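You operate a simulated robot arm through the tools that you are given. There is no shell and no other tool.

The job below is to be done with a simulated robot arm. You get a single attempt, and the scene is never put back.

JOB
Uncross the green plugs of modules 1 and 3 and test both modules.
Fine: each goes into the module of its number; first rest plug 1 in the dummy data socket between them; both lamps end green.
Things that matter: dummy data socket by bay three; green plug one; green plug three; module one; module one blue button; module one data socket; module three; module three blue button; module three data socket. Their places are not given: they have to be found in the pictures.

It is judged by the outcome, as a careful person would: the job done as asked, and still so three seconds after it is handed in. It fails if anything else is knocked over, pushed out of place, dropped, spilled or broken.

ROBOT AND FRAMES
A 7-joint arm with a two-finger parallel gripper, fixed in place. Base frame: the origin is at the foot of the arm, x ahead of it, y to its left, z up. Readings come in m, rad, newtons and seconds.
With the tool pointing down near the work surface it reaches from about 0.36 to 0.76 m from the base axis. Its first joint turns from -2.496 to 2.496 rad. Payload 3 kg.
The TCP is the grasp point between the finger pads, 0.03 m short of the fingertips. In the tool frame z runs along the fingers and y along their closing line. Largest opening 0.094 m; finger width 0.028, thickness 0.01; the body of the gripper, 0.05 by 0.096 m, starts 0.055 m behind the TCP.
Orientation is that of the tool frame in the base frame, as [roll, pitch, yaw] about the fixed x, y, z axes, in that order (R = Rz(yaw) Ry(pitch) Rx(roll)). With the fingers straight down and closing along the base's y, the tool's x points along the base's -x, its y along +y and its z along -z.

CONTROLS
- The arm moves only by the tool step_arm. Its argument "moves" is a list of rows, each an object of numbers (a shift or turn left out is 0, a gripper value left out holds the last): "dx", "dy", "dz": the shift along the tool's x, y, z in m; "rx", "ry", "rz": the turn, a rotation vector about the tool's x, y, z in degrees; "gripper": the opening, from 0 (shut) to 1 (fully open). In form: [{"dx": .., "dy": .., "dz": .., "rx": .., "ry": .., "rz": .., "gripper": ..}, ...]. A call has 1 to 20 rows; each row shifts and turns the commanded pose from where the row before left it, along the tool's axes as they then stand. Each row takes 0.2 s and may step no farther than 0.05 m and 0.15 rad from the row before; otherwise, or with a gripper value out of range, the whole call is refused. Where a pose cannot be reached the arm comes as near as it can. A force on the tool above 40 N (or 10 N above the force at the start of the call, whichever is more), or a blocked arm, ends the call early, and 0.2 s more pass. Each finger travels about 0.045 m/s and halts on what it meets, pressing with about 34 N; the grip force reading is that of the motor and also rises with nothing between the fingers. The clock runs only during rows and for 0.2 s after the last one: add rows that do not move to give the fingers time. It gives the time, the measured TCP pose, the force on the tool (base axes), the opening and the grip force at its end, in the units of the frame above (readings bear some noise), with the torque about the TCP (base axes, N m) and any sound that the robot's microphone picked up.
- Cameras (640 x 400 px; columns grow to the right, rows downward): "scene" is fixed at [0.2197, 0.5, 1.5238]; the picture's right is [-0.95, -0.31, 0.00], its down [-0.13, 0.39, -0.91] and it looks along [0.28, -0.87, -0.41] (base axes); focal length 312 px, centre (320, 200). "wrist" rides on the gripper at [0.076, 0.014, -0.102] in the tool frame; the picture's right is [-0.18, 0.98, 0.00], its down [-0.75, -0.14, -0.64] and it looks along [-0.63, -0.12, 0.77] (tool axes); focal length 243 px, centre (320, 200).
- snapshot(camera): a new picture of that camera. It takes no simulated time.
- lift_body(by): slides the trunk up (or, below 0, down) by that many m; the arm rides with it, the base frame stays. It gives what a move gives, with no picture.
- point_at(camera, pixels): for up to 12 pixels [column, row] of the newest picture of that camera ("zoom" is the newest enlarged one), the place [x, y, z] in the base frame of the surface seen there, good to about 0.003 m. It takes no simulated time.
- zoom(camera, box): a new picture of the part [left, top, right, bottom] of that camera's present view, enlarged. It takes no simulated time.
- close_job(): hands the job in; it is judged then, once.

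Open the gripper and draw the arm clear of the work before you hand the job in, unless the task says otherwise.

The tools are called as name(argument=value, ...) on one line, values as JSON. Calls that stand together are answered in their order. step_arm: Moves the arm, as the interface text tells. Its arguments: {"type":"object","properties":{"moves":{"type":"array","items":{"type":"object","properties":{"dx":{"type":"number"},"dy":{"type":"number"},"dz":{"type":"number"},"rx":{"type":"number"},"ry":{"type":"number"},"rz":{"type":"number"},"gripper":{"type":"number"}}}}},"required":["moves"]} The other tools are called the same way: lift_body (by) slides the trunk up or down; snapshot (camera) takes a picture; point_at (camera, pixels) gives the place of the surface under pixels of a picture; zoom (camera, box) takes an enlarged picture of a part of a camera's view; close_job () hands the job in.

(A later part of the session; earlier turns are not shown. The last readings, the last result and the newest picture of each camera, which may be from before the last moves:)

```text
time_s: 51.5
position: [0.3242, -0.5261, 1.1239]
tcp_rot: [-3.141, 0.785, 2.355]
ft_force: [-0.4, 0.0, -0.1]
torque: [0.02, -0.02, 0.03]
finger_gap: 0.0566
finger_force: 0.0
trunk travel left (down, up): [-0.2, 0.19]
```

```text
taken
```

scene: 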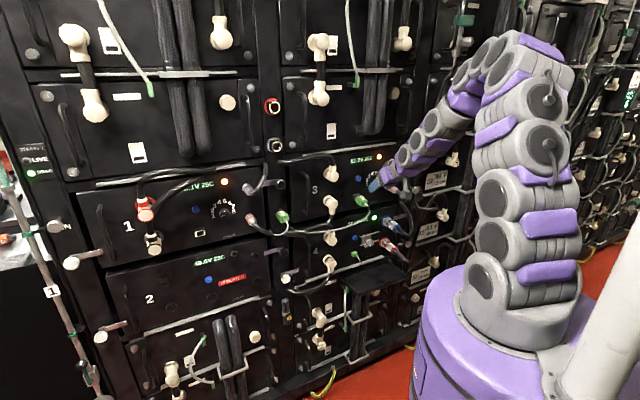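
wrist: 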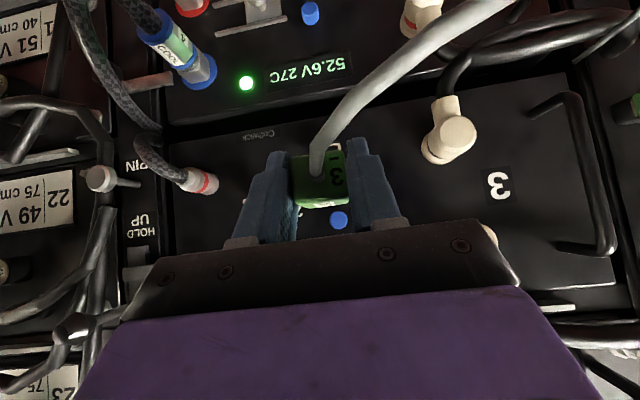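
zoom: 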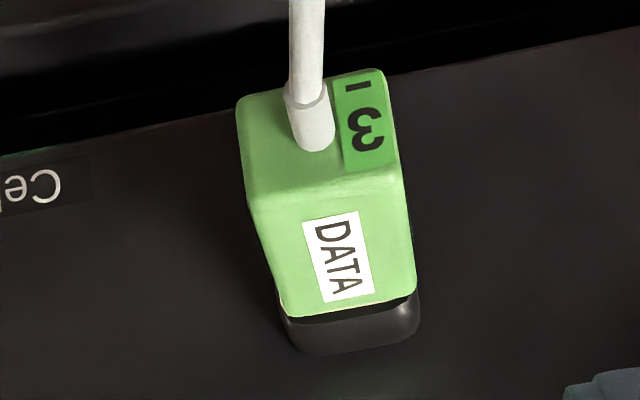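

A dark gap shows between plug 3's back top edge and the housing near (350,303), so it sags and is not latched square. I measure its attitude in this zoom.

point_at(camera="zoom", pixels=[[245, 110], [378, 80], [255, 195], [392, 165], [290, 308], [410, 285], [330, 190], [360, 298], [320, 240], [310, 320], [400, 312], [350, 340]])

```text
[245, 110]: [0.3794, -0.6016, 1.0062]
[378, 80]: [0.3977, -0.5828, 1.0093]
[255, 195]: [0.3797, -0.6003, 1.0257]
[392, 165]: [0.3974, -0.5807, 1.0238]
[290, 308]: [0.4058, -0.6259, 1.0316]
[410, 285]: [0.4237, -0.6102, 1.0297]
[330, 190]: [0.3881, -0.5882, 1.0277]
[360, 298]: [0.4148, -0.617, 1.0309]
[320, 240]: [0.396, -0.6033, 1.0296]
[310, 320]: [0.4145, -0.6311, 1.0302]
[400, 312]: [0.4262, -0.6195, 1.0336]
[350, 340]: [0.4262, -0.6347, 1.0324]
```

Compared with the original pose, the front sits about 4 mm low (~5°). I'll re-grip plug 3, level it while lifting its front, and press it home more firmly. First I re-approach with open fingers.

step_arm(moves=[{"dz": 0.02, "dx": 0.0014, "gripper": 0.65}, {"dz": 0.025}, {"dz": 0.025}, {"dz": 0.025}, {"dz": 0.02}, {"dz": 0.013}, {"dz": 0.0094}, {}])

zoom(camera="wrist", box=[240, 130, 400, 230])

```text
time_s: 53.3
position: [0.3936, -0.5958, 1.0259]
tcp_rot: [3.14, 0.785, 2.356]
ft_force: [-0.1, -0.3, 0.4]
torque: [0.03, -0.01, 0.02]
finger_gap: 0.0612
finger_force: 0.2
trunk travel left (down, up): [-0.2, 0.19]
```

```text
4.00 times, centred on (320, 180) of wrist
```

zoom: 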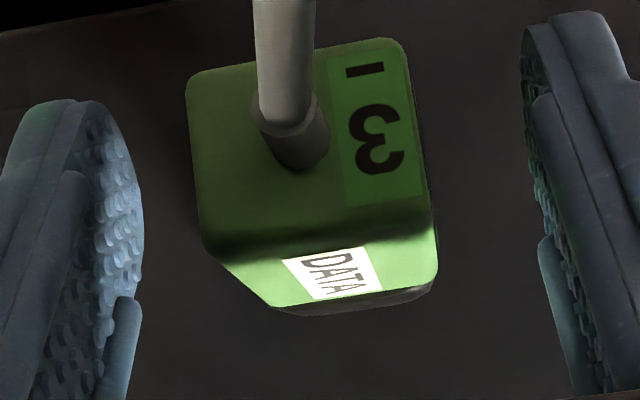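

The plug is between the pads. I close to grip it.

step_arm(moves=[{"gripper": 0.4}, {}, {"gripper": 0}, {}, {}, {}])

zoom(camera="wrist", box=[240, 130, 400, 230])

```text
time_s: 54.7
position: [0.3922, -0.5954, 1.0241]
tcp_rot: [3.139, 0.786, 2.354]
ft_force: [0.3, 0.3, -0.2]
torque: [0.0, 0.03, -0.03]
finger_gap: 0.033
finger_force: 34.2
trunk travel left (down, up): [-0.2, 0.19]
```

```text
4.00 times, centred on (320, 180) of wrist
```

zoom: 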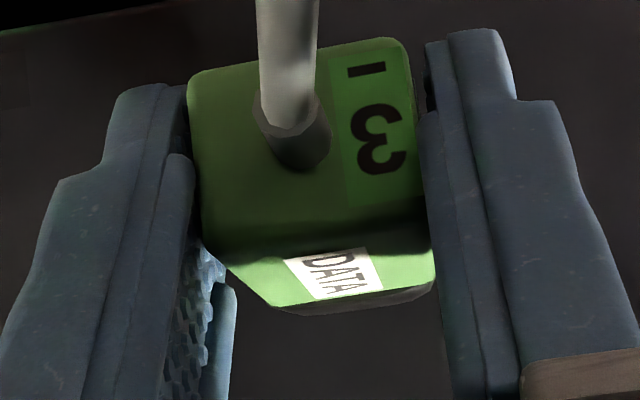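

Gripped at 34 N, with the sag still visible (label face showing). I rotate +5° about the closing axis and lift 4 mm to level the plug in the socket.

step_arm(moves=[{"dx": -0.0014, "dz": -0.0014, "ry": 2.5}, {"dx": -0.0014, "dz": -0.0014, "ry": 2.5}, {}, {}])

zoom(camera="scene", box=[335, 180, 385, 215])

zoom(camera="wrist", box=[240, 130, 400, 230])

```text
time_s: 55.7
position: [0.3918, -0.5971, 1.0312]
tcp_rot: [-3.139, 0.727, 2.355]
ft_force: [-11.8, 8.2, -17.0]
torque: [0.57, 0.53, -0.18]
finger_gap: 0.0328
finger_force: 34.2
out of reach, approached as far as the arm can: row 2
trunk travel left (down, up): [-0.2, 0.19]
```

```text
11.43 times, centred on (360, 198) of scene
```

zoom: 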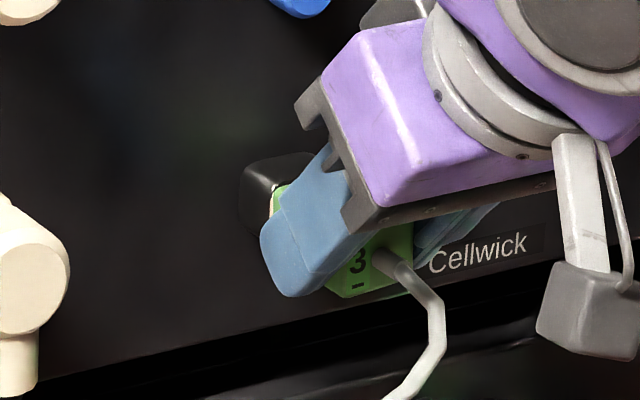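

```text
4.00 times, centred on (320, 180) of wrist
```

zoom: 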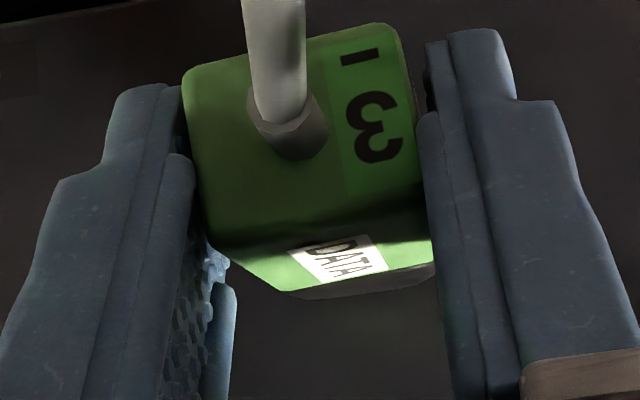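

The tool pushes up with 17 N and forward 14 N, and the last bit of rotation was out of reach. I measure the plug's attitude now in the wrist zoom.

point_at(camera="zoom", pixels=[[190, 85], [395, 40], [205, 220], [410, 195], [290, 285], [425, 262], [320, 230], [370, 270], [380, 285], [300, 180]])

```text
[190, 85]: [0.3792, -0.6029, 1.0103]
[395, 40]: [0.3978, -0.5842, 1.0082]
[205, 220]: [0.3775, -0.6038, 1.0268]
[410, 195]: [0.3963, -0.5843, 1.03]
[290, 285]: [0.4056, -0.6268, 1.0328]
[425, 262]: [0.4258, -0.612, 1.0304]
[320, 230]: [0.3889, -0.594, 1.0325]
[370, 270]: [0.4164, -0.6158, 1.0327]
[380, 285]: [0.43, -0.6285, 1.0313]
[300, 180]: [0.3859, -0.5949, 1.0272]
```

Now the plug is level again (front centre z≈1.0188, d≈0.694), as in its original state. I press in about 2 mm more at this attitude.

step_arm(moves=[{"dx": -0.0007, "dz": 0.0006}, {"dx": -0.0007, "dz": 0.0006}, {}, {}])

zoom(camera="wrist", box=[240, 130, 400, 230])

```text
time_s: 56.7
position: [0.3927, -0.5973, 1.0327]
tcp_rot: [3.139, 0.702, 2.357]
ft_force: [-16.6, 9.5, -2.5]
torque: [0.17, 0.15, -0.41]
finger_gap: 0.0328
finger_force: 33.7
trunk travel left (down, up): [-0.2, 0.19]
```

```text
4.00 times, centred on (320, 180) of wrist
```

zoom: 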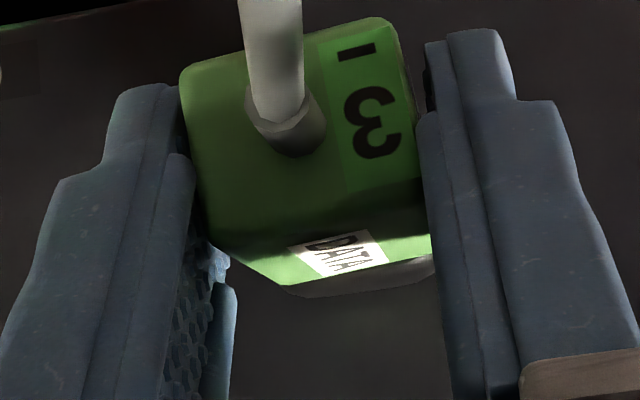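

Force along the insertion is about 18 N, the vertical force has eased. I press 1.3 mm more.

step_arm(moves=[{"dx": -0.0006, "dz": 0.0005}, {"dx": -0.0005, "dz": 0.0004}, {}, {}])

zoom(camera="wrist", box=[240, 130, 400, 230])

```text
time_s: 57.7
position: [0.3958, -0.5965, 1.0325]
tcp_rot: [3.141, 0.7, 2.357]
ft_force: [-16.4, 12.3, 0.4]
torque: [0.09, 0.09, -0.11]
finger_gap: 0.0331
finger_force: 34.0
trunk travel left (down, up): [-0.2, 0.19]
```

```text
4.00 times, centred on (320, 180) of wrist
```

zoom: 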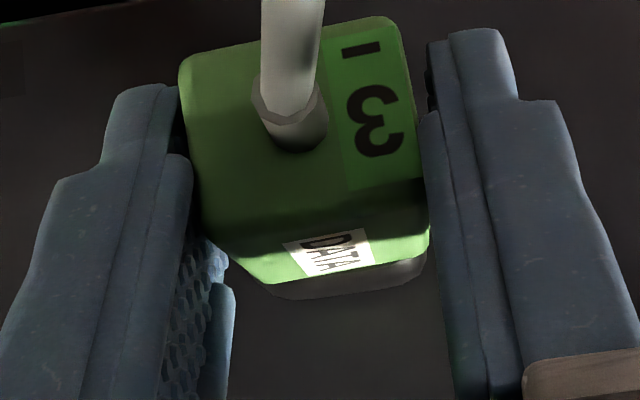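

Force is about 20 N and the TCP advanced to d≈0.7017. I measure where the plug is now.

point_at(camera="zoom", pixels=[[190, 80], [392, 35], [205, 215], [408, 185], [280, 280], [420, 255], [320, 222], [370, 262], [360, 285], [300, 180], [240, 255], [400, 275]])

zoom(camera="scene", box=[335, 180, 385, 215])

```text
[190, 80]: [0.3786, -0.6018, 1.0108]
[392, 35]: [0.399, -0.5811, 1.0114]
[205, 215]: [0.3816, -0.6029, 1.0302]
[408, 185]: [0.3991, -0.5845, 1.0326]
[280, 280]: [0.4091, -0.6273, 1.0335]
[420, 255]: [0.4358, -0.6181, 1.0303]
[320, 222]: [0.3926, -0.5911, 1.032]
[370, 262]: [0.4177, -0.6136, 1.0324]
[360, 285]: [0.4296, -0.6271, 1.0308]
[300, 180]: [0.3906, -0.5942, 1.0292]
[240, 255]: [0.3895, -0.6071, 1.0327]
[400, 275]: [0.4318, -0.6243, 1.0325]
```

```text
11.43 times, centred on (360, 198) of scene
```

zoom: 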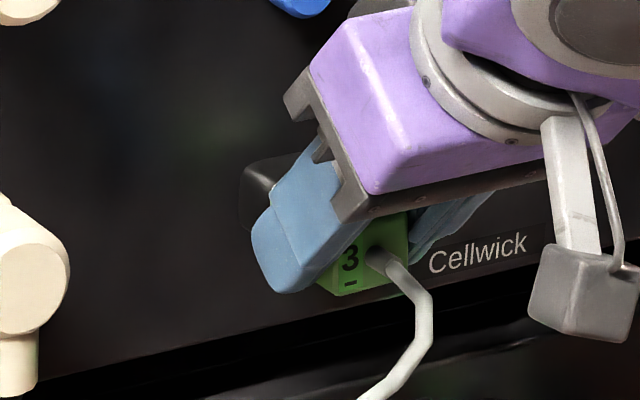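

The plug is level (front z≈1.011–1.031, top back ≈1.032) and pressed home. I ease the push by about 1.2 mm of command, then open the fingers.

step_arm(moves=[{"dx": 0.0009, "dz": -0.0008}, {}, {"gripper": 0.4}, {"gripper": 0.5}, {"gripper": 0.6}, {}])

zoom(camera="wrist", box=[240, 130, 400, 230])

```text
time_s: 59.1
position: [0.3958, -0.5979, 1.0315]
tcp_rot: [-3.141, 0.696, 2.356]
ft_force: [-1.0, -0.3, -0.5]
torque: [0.0, 0.04, -0.03]
finger_gap: 0.0565
finger_force: 0.1
trunk travel left (down, up): [-0.2, 0.19]
```

```text
4.00 times, centred on (320, 180) of wrist
```

zoom: 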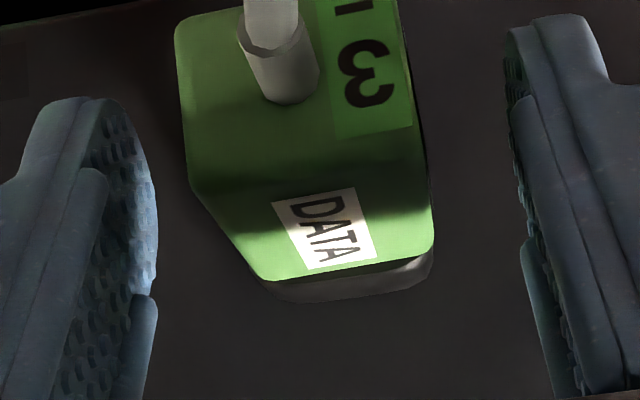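

The front dropped again when released. I measure its present attitude and look from the scene side.

point_at(camera="zoom", pixels=[[185, 40], [400, 20], [200, 175], [410, 140], [265, 270], [425, 245], [320, 170], [340, 260], [350, 285], [300, 130]])

zoom(camera="scene", box=[335, 180, 385, 215])

```text
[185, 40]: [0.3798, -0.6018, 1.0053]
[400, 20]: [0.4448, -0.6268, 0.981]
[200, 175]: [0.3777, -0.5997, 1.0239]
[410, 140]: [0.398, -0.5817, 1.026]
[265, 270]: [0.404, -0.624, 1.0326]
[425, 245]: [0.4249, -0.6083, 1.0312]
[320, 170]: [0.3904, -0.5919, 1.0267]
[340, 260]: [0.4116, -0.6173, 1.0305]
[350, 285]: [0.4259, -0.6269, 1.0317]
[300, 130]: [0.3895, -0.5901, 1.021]
```

```text
11.43 times, centred on (360, 198) of scene
```

zoom: 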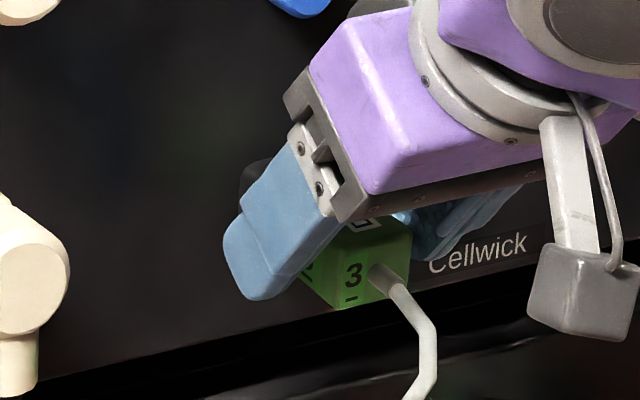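

It settles at the same sag (front top z≈1.025, back ≈1.0315), so it may not be fully home. I back off to inspect the gap between plug and housing closely.

step_arm(moves=[{"dz": -0.01}, {"dz": -0.02}, {"dz": -0.03}, {"dz": -0.03}, {"dz": -0.03}, {"ry": -5}, {}])

zoom(camera="wrist", box=[295, 80, 343, 120])

zoom(camera="scene", box=[345, 187, 375, 209])

zoom(camera="scene", box=[268, 204, 298, 226])

```text
time_s: 60.7
position: [0.3384, -0.5433, 1.1256]
tcp_rot: [3.141, 0.785, 2.353]
ft_force: [-0.1, -0.1, -0.5]
torque: [0.0, 0.0, 0.0]
finger_gap: 0.0564
finger_force: 0.1
trunk travel left (down, up): [-0.2, 0.19]
```

```text
10.00 times, centred on (319, 100) of wrist
```

zoom: 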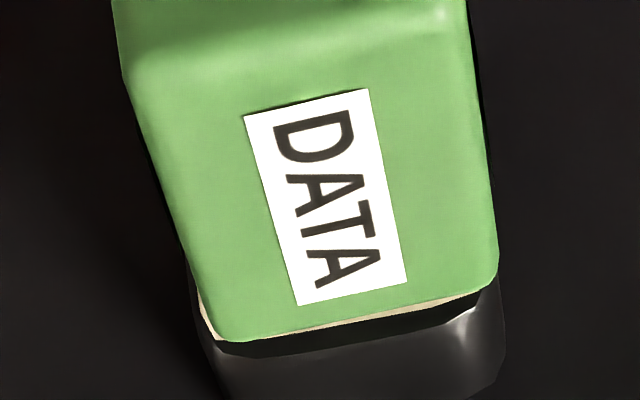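

```text
16.00 times, centred on (360, 198) of scene
```

zoom: 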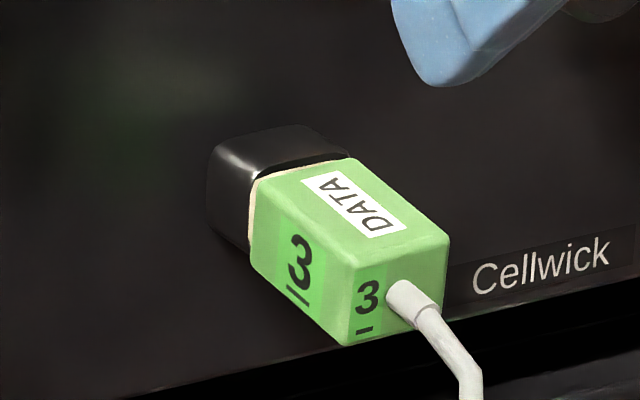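

```text
16.00 times, centred on (283, 215) of scene
```

zoom: 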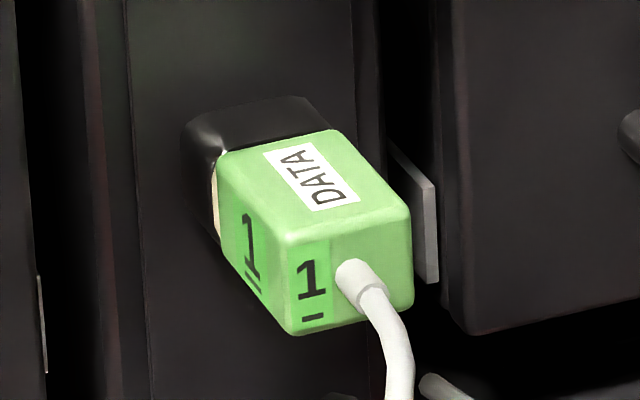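

Close up, plug 3's shoulder lies flush against the cream rim (visible along (210,330)–(480,295)), with depth equal to the original; only a slight sag remains. I leave it and go to plug 1 in the dummy.

step_arm(moves=[{"dx": 0.0194, "dz": -0.0138}, {"dy": 0.03}, {"dy": 0.03}, {"dy": 0.03}, {"dy": 0.03}, {"dy": 0.03}, {"dy": 0.03}, {"dy": 0.03}, {"dy": 0.03}, {"dy": 0.03}, {"dy": 0.03}, {"dy": 0.03}, {}])

snapshot(camera="wrist")

zoom(camera="wrist", box=[270, 60, 366, 140])

```text
time_s: 63.5
position: [0.5576, -0.2915, 1.1194]
tcp_rot: [3.141, 0.784, 2.356]
ft_force: [-0.3, 0.3, -1.0]
torque: [0.04, -0.01, 0.01]
finger_gap: 0.0562
finger_force: 0.1
trunk travel left (down, up): [-0.2, 0.19]
```

```text
taken
```

wrist: 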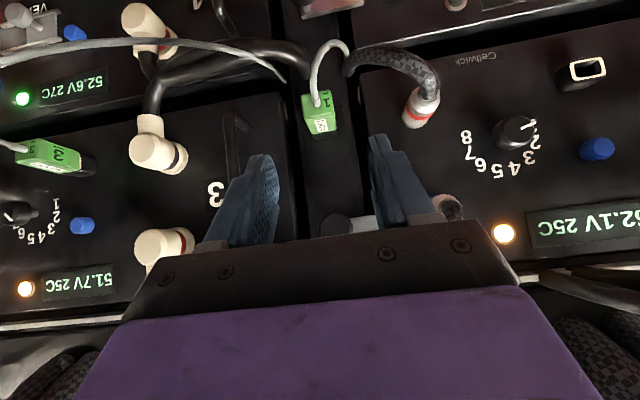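

```text
5.00 times, centred on (318, 100) of wrist
```

zoom: 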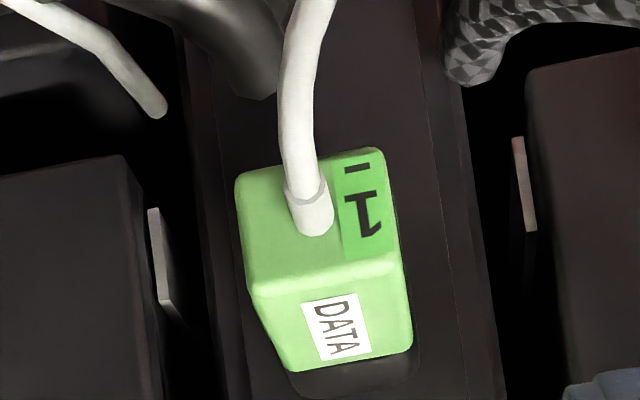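

Plug 1 in the dummy is in view at (318,112). I measure its corners to plan the grip.

point_at(camera="zoom", pixels=[[240, 185], [380, 155], [252, 275], [392, 248], [292, 362], [405, 340], [325, 268], [350, 358], [290, 240], [370, 330]])

zoom(camera="wrist", box=[540, 40, 636, 110])

```text
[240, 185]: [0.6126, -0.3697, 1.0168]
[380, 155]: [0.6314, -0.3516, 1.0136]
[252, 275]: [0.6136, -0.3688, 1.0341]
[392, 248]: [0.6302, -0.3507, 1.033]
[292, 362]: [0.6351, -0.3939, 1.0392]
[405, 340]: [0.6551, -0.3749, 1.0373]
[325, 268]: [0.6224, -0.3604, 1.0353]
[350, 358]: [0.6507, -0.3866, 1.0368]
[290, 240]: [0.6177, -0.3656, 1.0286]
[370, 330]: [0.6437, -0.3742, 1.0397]
```

```text
5.71 times, centred on (588, 75) of wrist
```

zoom: 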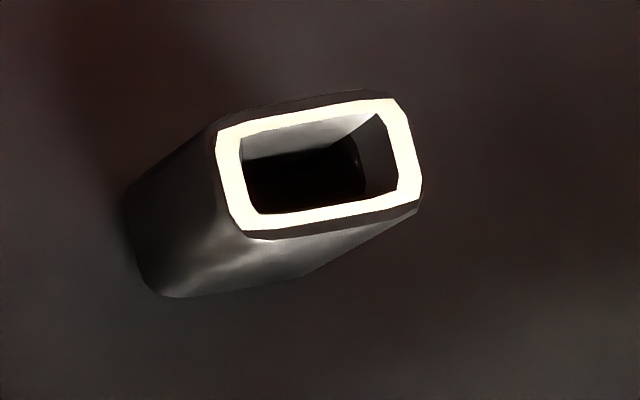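

Plug 1 sits level in the dummy: centre s≈0.185, z≈1.0244, d≈0.6945. I also measure module 1's empty socket rim in this zoom.

point_at(camera="zoom", pixels=[[229, 180], [408, 150], [310, 113], [325, 219], [225, 135], [392, 105], [412, 195], [248, 225]])

zoom(camera="scene", box=[185, 223, 215, 245])

```text
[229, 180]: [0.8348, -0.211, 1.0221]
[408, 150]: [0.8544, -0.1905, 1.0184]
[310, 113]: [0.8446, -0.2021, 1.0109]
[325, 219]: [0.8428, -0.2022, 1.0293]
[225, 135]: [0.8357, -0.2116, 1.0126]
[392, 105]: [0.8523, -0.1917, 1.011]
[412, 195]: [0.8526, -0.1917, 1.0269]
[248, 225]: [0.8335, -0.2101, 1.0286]
```

```text
16.00 times, centred on (200, 234) of scene
```

zoom: 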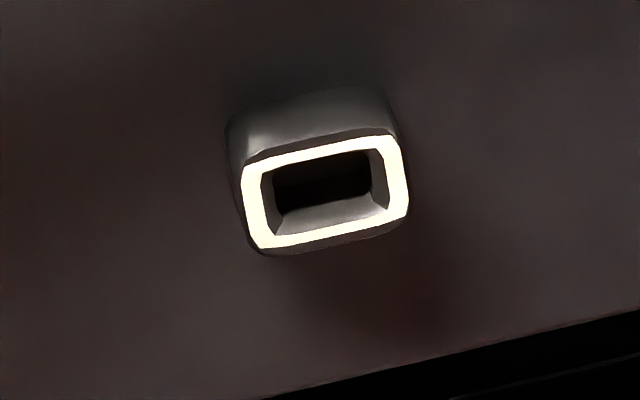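

Socket 1 rim by the wrist camera: s≈0.4545, z≈1.020, d≈0.739. I cross-check with the scene camera on this zoom.

point_at(camera="zoom", pixels=[[253, 205], [398, 180], [322, 149], [332, 236], [252, 170], [388, 142], [400, 210], [266, 240]])

```text
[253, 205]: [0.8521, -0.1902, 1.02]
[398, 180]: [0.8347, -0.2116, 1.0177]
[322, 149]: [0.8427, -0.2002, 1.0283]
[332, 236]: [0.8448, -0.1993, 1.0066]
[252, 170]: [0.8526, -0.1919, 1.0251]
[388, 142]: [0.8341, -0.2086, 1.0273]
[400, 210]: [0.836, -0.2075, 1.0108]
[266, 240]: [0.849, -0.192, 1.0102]
```

Both cameras agree: socket 1 is offset from the dummy by Δs≈+0.2697, Δz≈−0.005, Δd≈0. I approach plug 1 in the dummy for gripping at TCP ≈ (s 0.185, d 0.698, z 1.035), the pose I released it from.

step_arm(moves=[{"dy": -0.0018, "dx": -0.0093, "dz": 0.015, "gripper": 0.65}, {"dz": 0.025}, {"dz": 0.025}, {"dz": 0.025}, {"dz": 0.02}, {"dz": 0.012}, {"dz": 0.0067}, {}])

zoom(camera="wrist", box=[240, 130, 400, 230])

```text
time_s: 65.3
position: [0.626, -0.363, 1.0338]
tcp_rot: [-3.14, 0.783, 2.356]
ft_force: [-0.2, 0.6, 0.2]
torque: [0.04, -0.01, 0.04]
finger_gap: 0.0613
finger_force: 0.0
trunk travel left (down, up): [-0.2, 0.19]
```

```text
4.00 times, centred on (320, 180) of wrist
```

zoom: 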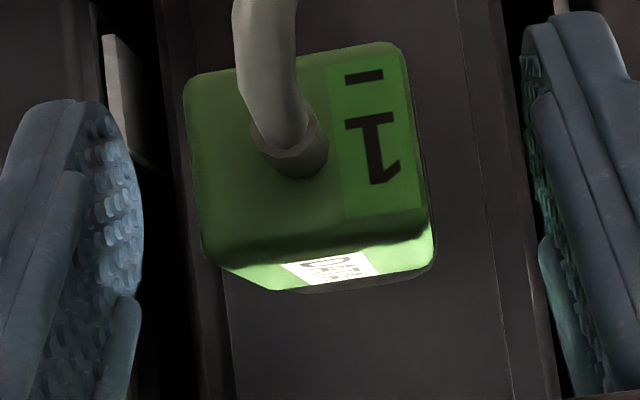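

The plug's position between the pads matches the release view. I close on plug 1.

step_arm(moves=[{"gripper": 0.4}, {}, {"gripper": 0}, {}, {}, {}])

zoom(camera="wrist", box=[240, 130, 400, 230])

```text
time_s: 66.7
position: [0.6264, -0.3643, 1.0348]
tcp_rot: [3.141, 0.783, 2.355]
ft_force: [-0.8, -0.6, 0.7]
torque: [0.0, 0.03, -0.1]
finger_gap: 0.0328
finger_force: 34.1
trunk travel left (down, up): [-0.2, 0.19]
```

```text
4.00 times, centred on (320, 180) of wrist
```

zoom: 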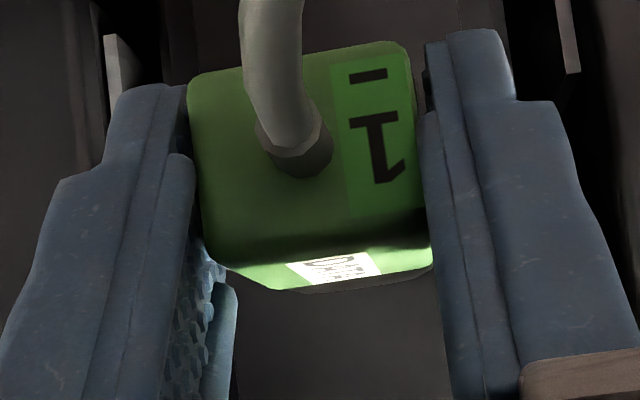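

Gripped at 34 N. I pull plug 1 straight out of the dummy, then back and up.

step_arm(moves=[{"dx": 0.0028, "dz": -0.0028}, {"dx": 0.0028, "dz": -0.0028}, {"dx": 0.0028, "dz": -0.0028}, {"dx": 0.0042, "dz": -0.0042}, {"dx": 0.0042, "dz": -0.0042}, {"dx": 0.0106, "dz": -0.0106}, {"dx": 0.0106, "dz": -0.0106}, {"dz": -0.02}, {"dz": -0.02}, {"dz": -0.01}, {}])

zoom(camera="wrist", box=[240, 130, 400, 230])

snapshot(camera="scene")

```text
time_s: 69.1
position: [0.5605, -0.2996, 1.0711]
tcp_rot: [-3.141, 0.786, 2.357]
ft_force: [0.0, 0.4, -0.6]
torque: [0.02, 0.05, 0.0]
finger_gap: 0.0291
finger_force: 34.5
trunk travel left (down, up): [-0.2, 0.19]
```

```text
4.00 times, centred on (320, 180) of wrist
```

zoom: 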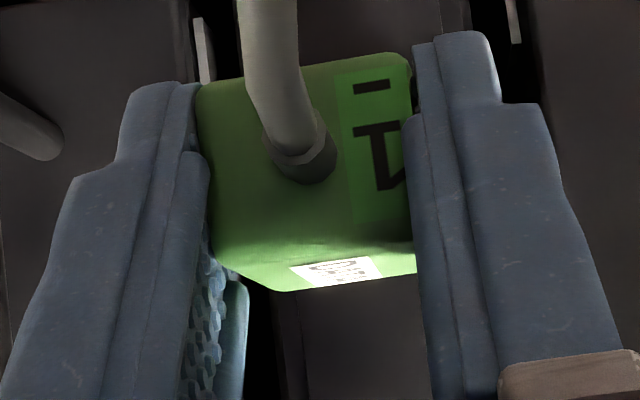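

```text
taken
```

scene: 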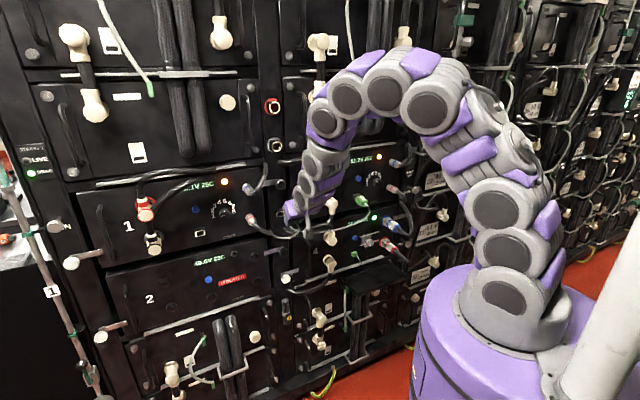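

Plug 1 is out and held; the gap closed to 0.029 as it did before. I measure the plug's pose in the hand to aim at socket 1.

point_at(camera="zoom", pixels=[[205, 100], [400, 65], [225, 235], [405, 215], [285, 283], [405, 265], [310, 235], [350, 275], [240, 180], [380, 200]])

```text
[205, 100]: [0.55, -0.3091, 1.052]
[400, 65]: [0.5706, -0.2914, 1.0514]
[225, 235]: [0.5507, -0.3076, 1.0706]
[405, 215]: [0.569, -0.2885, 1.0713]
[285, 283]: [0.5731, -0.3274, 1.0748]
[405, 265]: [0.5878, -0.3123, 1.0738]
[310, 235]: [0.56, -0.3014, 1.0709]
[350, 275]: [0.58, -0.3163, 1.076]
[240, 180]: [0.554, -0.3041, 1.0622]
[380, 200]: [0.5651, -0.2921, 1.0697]
```

Plug 1 in hand: centre at TCP s+0.000, z−0.0098, front at TCP d−0.0006. I traverse left to socket 1's column (Δs=+0.27) at z≈1.07.

step_arm(moves=[{"dx": 0.0057, "dz": -0.0057, "dy": 0.01}, {"dy": 0.03}, {"dy": 0.03}, {"dy": 0.03}, {"dy": 0.03}, {"dy": 0.03}, {"dy": 0.03}, {"dy": 0.03}, {"dy": 0.03}, {"dy": 0.02}, {}])

snapshot(camera="scene")

zoom(camera="wrist", box=[240, 130, 400, 230])

snapshot(camera="wrist")

```text
time_s: 71.5
position: [0.7484, -0.1013, 1.0704]
tcp_rot: [-3.141, 0.787, 2.356]
ft_force: [0.2, -0.6, -0.5]
torque: [-0.03, 0.02, 0.0]
finger_gap: 0.0291
finger_force: 33.8
trunk travel left (down, up): [-0.2, 0.19]
```

```text
taken
```

scene: 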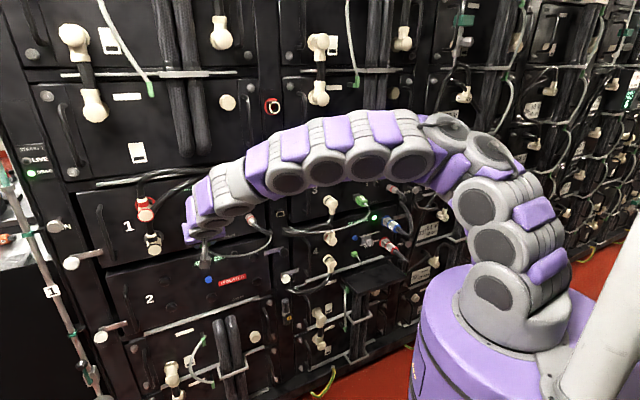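

```text
4.00 times, centred on (320, 180) of wrist
```

zoom: 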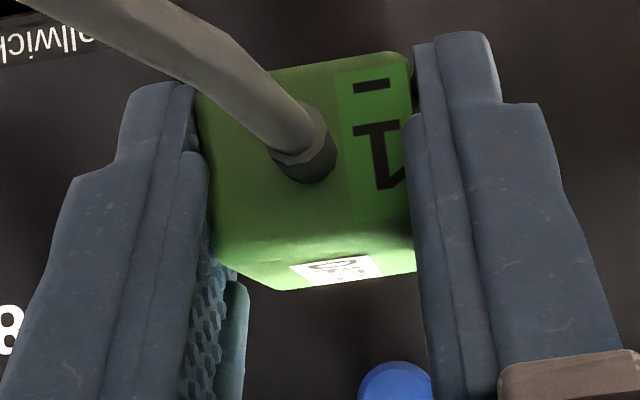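

```text
taken
```

wrist: 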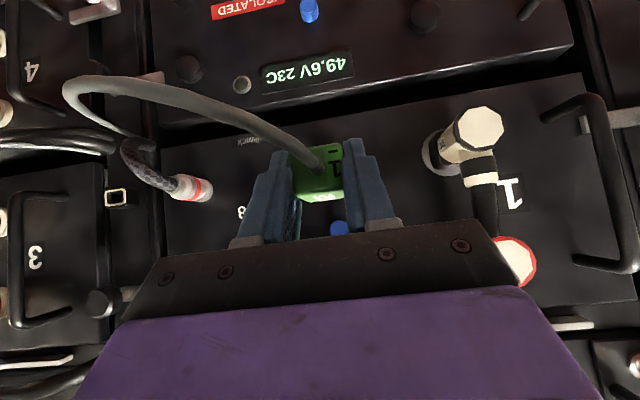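

By the button as a reference, the lateral position matches the one where plug 3 came out of socket 1 (within 0.5 mm), and the wanted TCP height is about 1.029. I descend along the tool axis and approach to about d≈0.668.

step_arm(moves=[{"dz": 0.02}, {"dz": 0.02}, {"dz": 0.0187}, {"dx": -0.0092, "dz": 0.0092}, {"dx": -0.0092, "dz": 0.0092}, {}])

zoom(camera="wrist", box=[285, 170, 365, 220])

zoom(camera="scene", box=[175, 213, 225, 248])

```text
time_s: 72.9
position: [0.7948, -0.1504, 1.03]
tcp_rot: [3.141, 0.785, 2.356]
ft_force: [-0.3, -0.6, -0.2]
torque: [0.02, 0.01, -0.02]
finger_gap: 0.0287
finger_force: 34.2
trunk travel left (down, up): [-0.2, 0.19]
```

```text
8.00 times, centred on (325, 195) of wrist
```

zoom: 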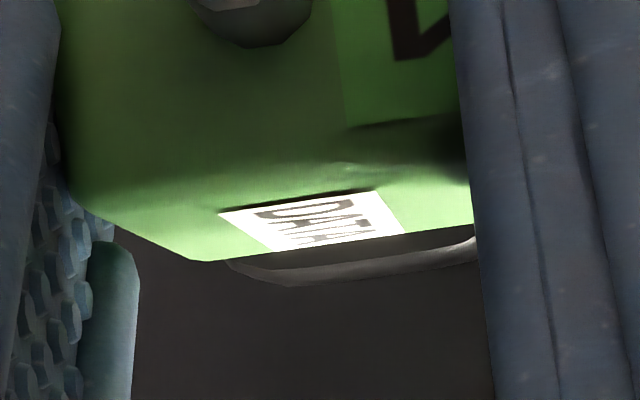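

```text
11.43 times, centred on (200, 230) of scene
```

zoom: 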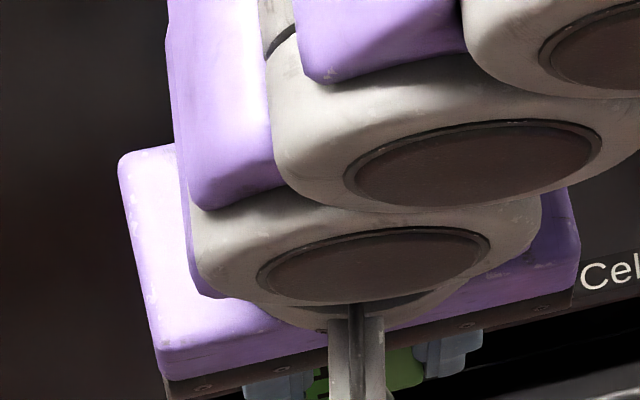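

Compared with the dummy approach view, the housing's edge here sits ~1–1.5 mm more to −s relative to the plug, and TCP s≈0.456 versus rim 0.4545. I shift 1 mm toward −s, then feed in slowly.

step_arm(moves=[{"dy": -0.001}, {"dx": -0.0021, "dz": 0.0021}, {"dx": -0.0021, "dz": 0.0021}, {"dx": -0.0021, "dz": 0.0021}, {"dx": -0.0021, "dz": 0.0021}, {"dx": -0.0021, "dz": 0.0021}, {}])

zoom(camera="wrist", box=[285, 170, 365, 220])

```text
time_s: 74.5
position: [0.8042, -0.1631, 1.0291]
tcp_rot: [-3.139, 0.786, 2.356]
ft_force: [0.6, -0.2, -1.6]
torque: [0.0, 0.01, 0.01]
finger_gap: 0.0293
finger_force: 34.4
trunk travel left (down, up): [-0.2, 0.19]
```

```text
8.00 times, centred on (325, 195) of wrist
```

zoom: 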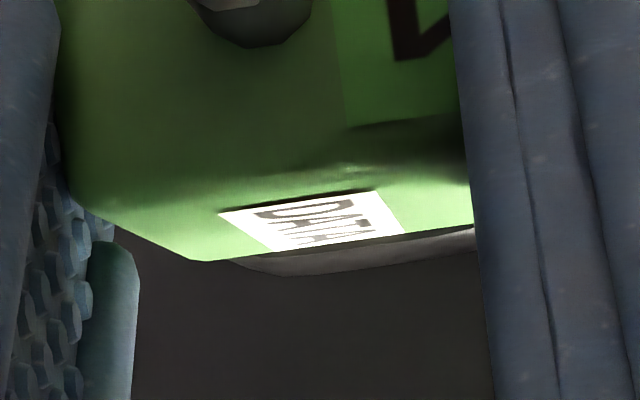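

No contact so far at d≈0.684, and the view now matches the dummy insertion. I continue in smaller steps.

step_arm(moves=[{"dx": -0.0016, "dz": 0.0016}, {"dx": -0.0016, "dz": 0.0016}, {"dx": -0.0016, "dz": 0.0016}, {"dx": -0.0011, "dz": 0.0011}, {}])

zoom(camera="wrist", box=[285, 170, 365, 220])

```text
time_s: 75.7
position: [0.8099, -0.1681, 1.03]
tcp_rot: [-3.141, 0.785, 2.356]
ft_force: [0.3, 0.1, -0.6]
torque: [0.03, 0.01, 0.0]
finger_gap: 0.0292
finger_force: 34.0
trunk travel left (down, up): [-0.2, 0.19]
```

```text
8.00 times, centred on (325, 195) of wrist
```

zoom: 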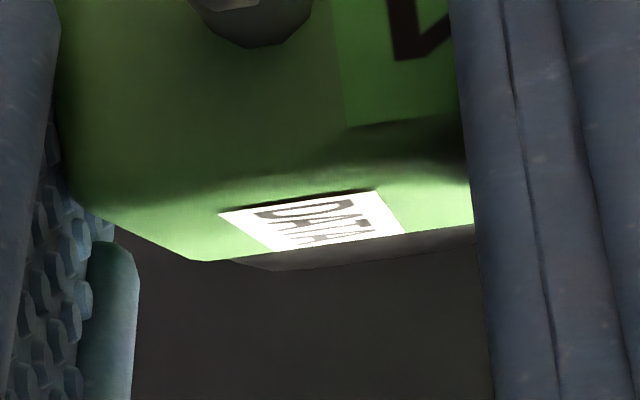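

d≈0.6916 and still free, so the nose is inside. I continue in 1.5 mm steps to seating.

step_arm(moves=[{"dx": -0.0011, "dz": 0.0011}, {"dx": -0.0011, "dz": 0.0011}, {"dx": -0.0008, "dz": 0.0008}, {}])

zoom(camera="wrist", box=[285, 170, 365, 220])

```text
time_s: 76.7
position: [0.8129, -0.1695, 1.0289]
tcp_rot: [-3.139, 0.784, 2.357]
ft_force: [-6.2, 4.1, -1.6]
torque: [0.12, 0.13, -0.06]
finger_gap: 0.0294
finger_force: 34.0
trunk travel left (down, up): [-0.2, 0.19]
```

```text
8.00 times, centred on (325, 195) of wrist
```

zoom: 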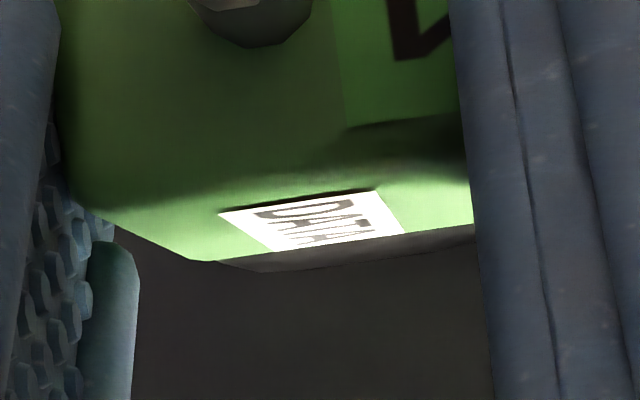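

Contact begins (7 N at d≈0.695). I press in another 2.2 mm to seat it with about 25 N, as at the dummy.

step_arm(moves=[{"dx": -0.0006, "dz": 0.0006}, {"dx": -0.0005, "dz": 0.0005}, {"dx": -0.0005, "dz": 0.0005}, {}, {}])

zoom(camera="wrist", box=[240, 130, 400, 230])

```text
time_s: 77.9
position: [0.8144, -0.1705, 1.03]
tcp_rot: [-3.139, 0.787, 2.358]
ft_force: [-22.9, 12.9, -6.7]
torque: [0.33, 0.42, -0.28]
finger_gap: 0.0288
finger_force: 34.3
trunk travel left (down, up): [-0.2, 0.19]
```

```text
4.00 times, centred on (320, 180) of wrist
```

zoom: 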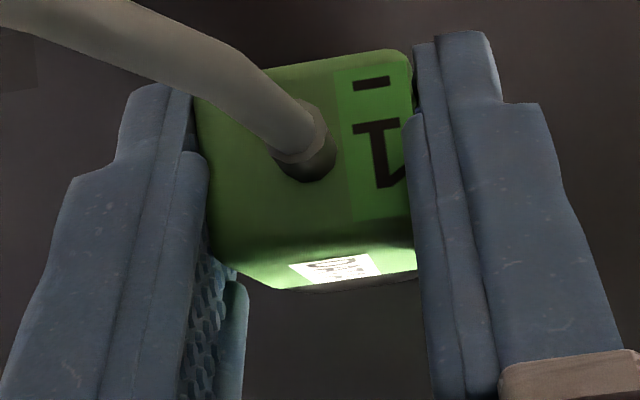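

Seated with ~25 N, the same pattern of forces as at the dummy. I open the fingers.

step_arm(moves=[{"gripper": 0.4}, {"gripper": 0.55}, {}, {}])

zoom(camera="wrist", box=[240, 130, 400, 230])

```text
time_s: 78.9
position: [0.8155, -0.1711, 1.0299]
tcp_rot: [-3.141, 0.785, 2.357]
ft_force: [-0.4, 0.9, -0.5]
torque: [-0.04, -0.02, 0.02]
finger_gap: 0.0518
finger_force: 0.0
trunk travel left (down, up): [-0.2, 0.19]
```

```text
4.00 times, centred on (320, 180) of wrist
```

zoom: 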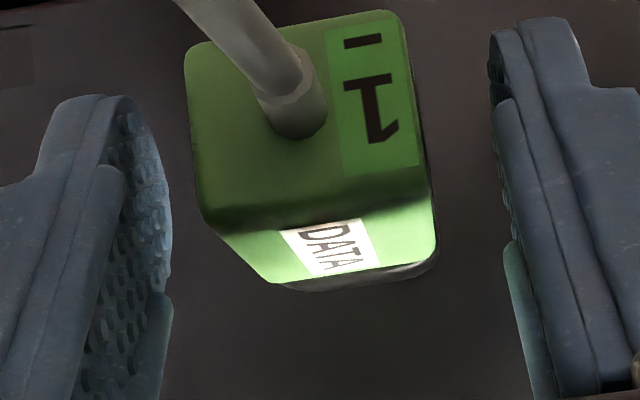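

Plug 1 also tips down a little on release here. I measure its corners for depth and slope.

point_at(camera="zoom", pixels=[[192, 65], [398, 30], [205, 205], [415, 175], [275, 275], [428, 250], [320, 205], [350, 265], [350, 282], [300, 180]])

step_arm(moves=[{"dz": -0.01, "gripper": 0.65}, {"dz": -0.02}, {"dz": -0.03}, {"dz": -0.03}, {"dz": -0.03}, {}])

zoom(camera="wrist", box=[270, 60, 366, 140])

zoom(camera="scene", box=[180, 220, 230, 251])

```text
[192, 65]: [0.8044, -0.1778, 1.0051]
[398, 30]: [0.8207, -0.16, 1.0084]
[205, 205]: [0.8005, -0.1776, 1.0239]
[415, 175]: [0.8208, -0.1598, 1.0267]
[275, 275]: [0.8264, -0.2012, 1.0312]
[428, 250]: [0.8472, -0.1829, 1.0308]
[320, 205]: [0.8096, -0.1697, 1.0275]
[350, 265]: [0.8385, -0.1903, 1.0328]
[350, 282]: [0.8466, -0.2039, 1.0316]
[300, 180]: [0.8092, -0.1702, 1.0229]
```

```text
time_s: 80.3
position: [0.7557, -0.1115, 1.1127]
tcp_rot: [-3.141, 0.785, 2.357]
ft_force: [0.5, -0.7, 0.7]
torque: [-0.04, -0.01, -0.01]
finger_gap: 0.0614
finger_force: 0.0
trunk travel left (down, up): [-0.2, 0.19]
```

```text
5.00 times, centred on (318, 100) of wrist
```

zoom: 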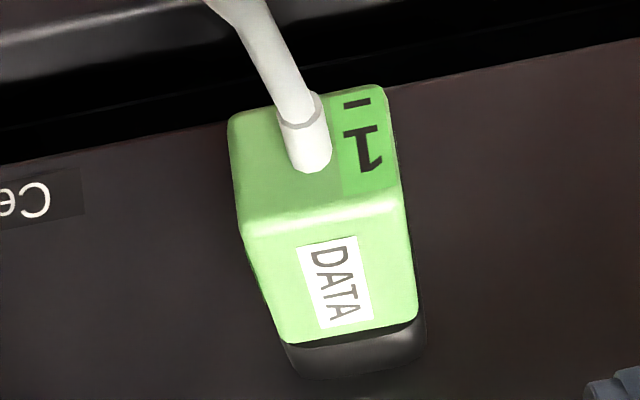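

```text
12.80 times, centred on (205, 236) of scene
```

zoom: 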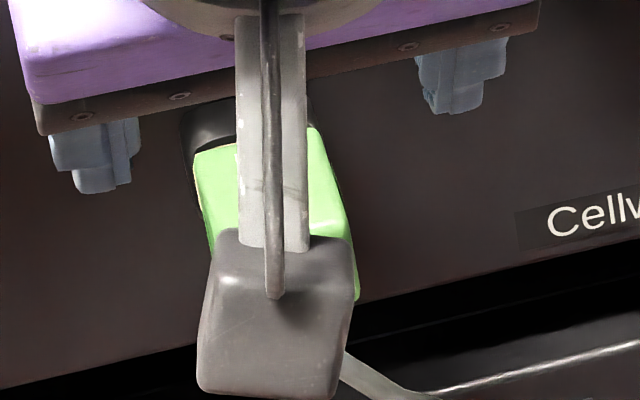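

Depth (front d≈0.693) and slope are now close to what plug 3 showed here originally, so plug 1 is in. For the buttons I'll use closed fingers, with the tool nearly horizontal so the wrist stays below the black cable; I back off, close, and pitch by 30°.

step_arm(moves=[{"dz": -0.03, "gripper": 0}, {"ry": -7.5}, {"ry": -7.5}, {"ry": -7.5}, {"ry": -7.5}, {}, {}, {}])

snapshot(camera="scene")

snapshot(camera="wrist")

```text
time_s: 82.1
position: [0.7407, -0.0966, 1.1353]
tcp_rot: [-3.138, 1.31, 2.36]
ft_force: [0.1, 0.4, -0.3]
torque: [0.03, 0.02, -0.05]
finger_gap: 0.0001
finger_force: 33.5
trunk travel left (down, up): [-0.2, 0.19]
```

```text
taken
```

scene: 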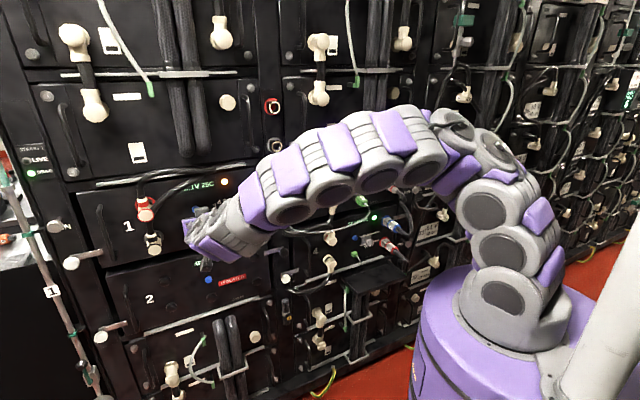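

```text
taken
```

wrist: 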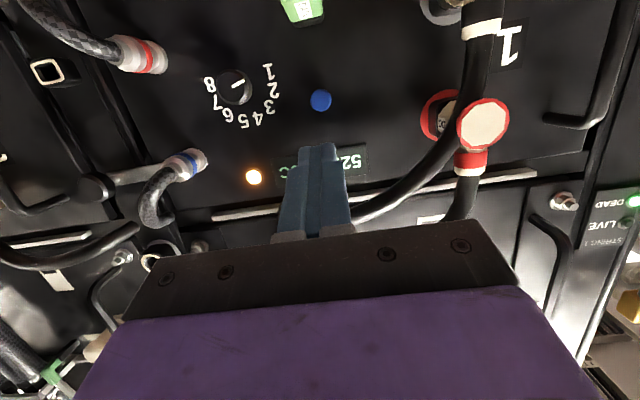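

Tool is at pitch 75°, closed fingers; TCP s≈0.4555, d≈0.592, z≈1.135. Button 1 is at (321,100) in the wrist view; I measure it again along with the cable.

point_at(camera="wrist", pixels=[[321, 100], [316, 96], [326, 104], [320, 92], [350, 130], [400, 190], [370, 215], [440, 160], [302, 12]])

zoom(camera="wrist", box=[280, 70, 376, 140])

```text
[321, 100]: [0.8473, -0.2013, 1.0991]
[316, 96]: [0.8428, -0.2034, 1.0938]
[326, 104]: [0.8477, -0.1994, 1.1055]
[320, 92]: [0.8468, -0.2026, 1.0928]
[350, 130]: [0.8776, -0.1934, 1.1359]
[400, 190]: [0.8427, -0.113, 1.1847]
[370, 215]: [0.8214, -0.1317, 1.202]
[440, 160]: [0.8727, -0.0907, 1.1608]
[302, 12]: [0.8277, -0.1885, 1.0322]
```

```text
5.71 times, centred on (328, 105) of wrist
```

zoom: 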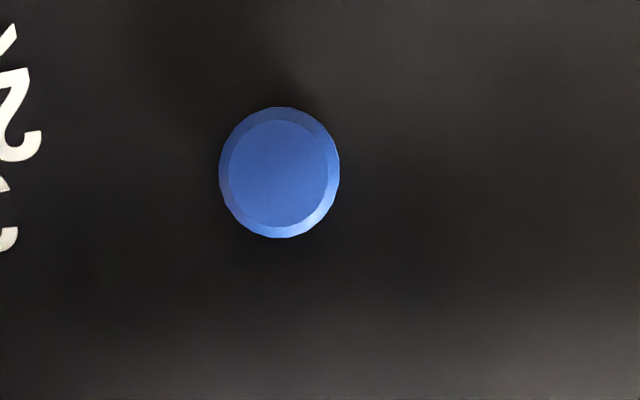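

Button 1's face centre is about s≈0.456, z≈1.0995, d≈0.741. I lower to z≈1.097 and advance to about 1.5 cm short of contact.

step_arm(moves=[{"dx": 0.0184, "dz": 0.0049, "dy": 0.0005}, {"dx": 0.0183, "dz": 0.0049}, {"dz": 0.029, "dx": -0.0077}, {"dz": 0.029, "dx": -0.0077}, {"dz": 0.029, "dx": -0.0077}, {"dz": 0.0077, "dx": -0.0021}, {}])

snapshot(camera="scene")

snapshot(camera="wrist")

```text
time_s: 83.7
position: [0.8105, -0.1669, 1.0985]
tcp_rot: [-3.138, 1.308, 2.358]
ft_force: [-0.2, -0.2, 0.2]
torque: [0.01, 0.02, 0.0]
finger_gap: 0.0
finger_force: 32.7
trunk travel left (down, up): [-0.2, 0.19]
```

```text
taken
```

scene: 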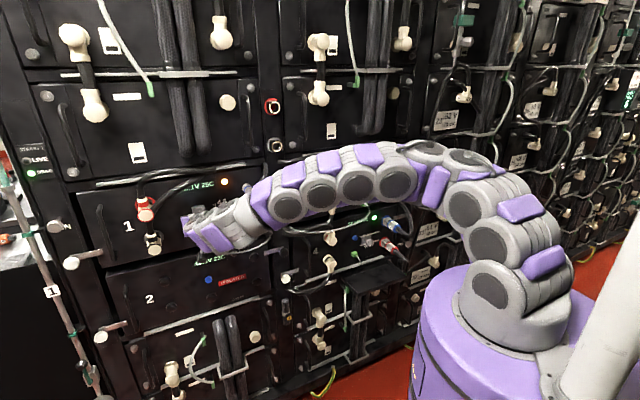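

```text
taken
```

wrist: 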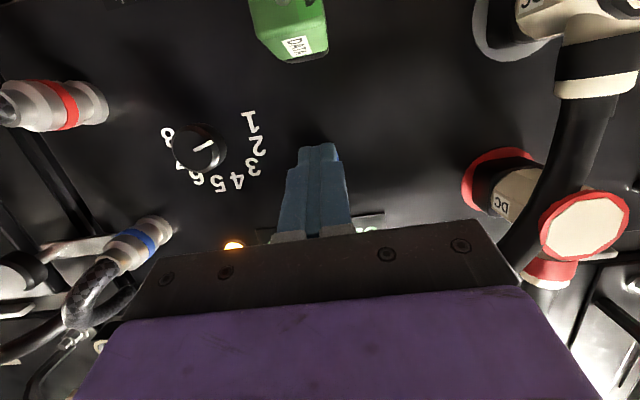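

Fingertips are ~1.7 cm from the button and hide it; the lamp shows orange at (233,245). I advance slowly toward contact.

step_arm(moves=[{"dz": 0.0039, "dx": -0.001}, {"dz": 0.0039, "dx": -0.001}, {"dz": 0.0029, "dx": -0.0008}, {"dz": 0.0019, "dx": -0.0005}, {"dz": 0.0019, "dx": -0.0005}, {}])

snapshot(camera="wrist")

```text
time_s: 85.1
position: [0.8211, -0.1778, 1.096]
tcp_rot: [-3.14, 1.311, 2.357]
ft_force: [-0.1, 0.1, 0.5]
torque: [0.01, 0.0, 0.04]
finger_gap: 0.0001
finger_force: 32.9
trunk travel left (down, up): [-0.2, 0.19]
```

```text
taken
```

wrist: 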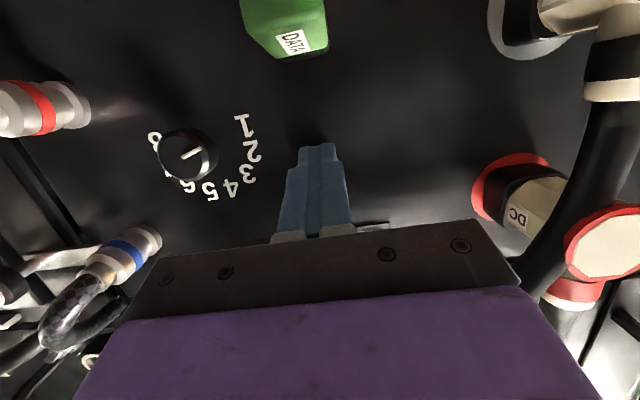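

d≈0.706, no contact yet. I continue 1.5 mm at a time.

step_arm(moves=[{"dz": 0.00145, "dx": -0.0004}, {"dz": 0.00145, "dx": -0.0004}, {"dz": 0.00145, "dx": -0.0004}, {}])

zoom(camera="scene", box=[160, 160, 260, 250])

```text
time_s: 86.1
position: [0.8243, -0.1803, 1.0959]
tcp_rot: [-3.139, 1.307, 2.358]
ft_force: [-0.8, 1.0, 0.6]
torque: [0.04, 0.0, -0.01]
finger_gap: 0.0
finger_force: 32.8
trunk travel left (down, up): [-0.2, 0.19]
```

```text
4.44 times, centred on (210, 205) of scene
```

zoom: 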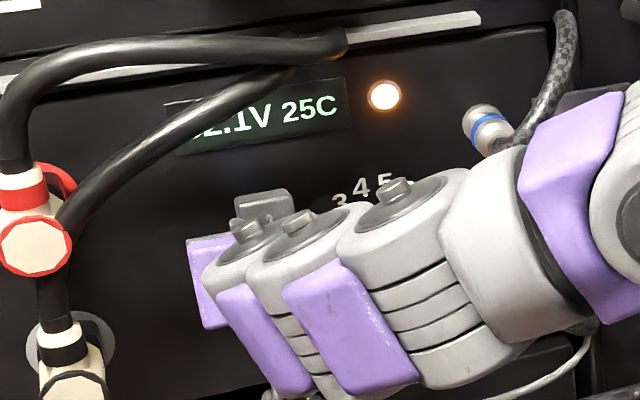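

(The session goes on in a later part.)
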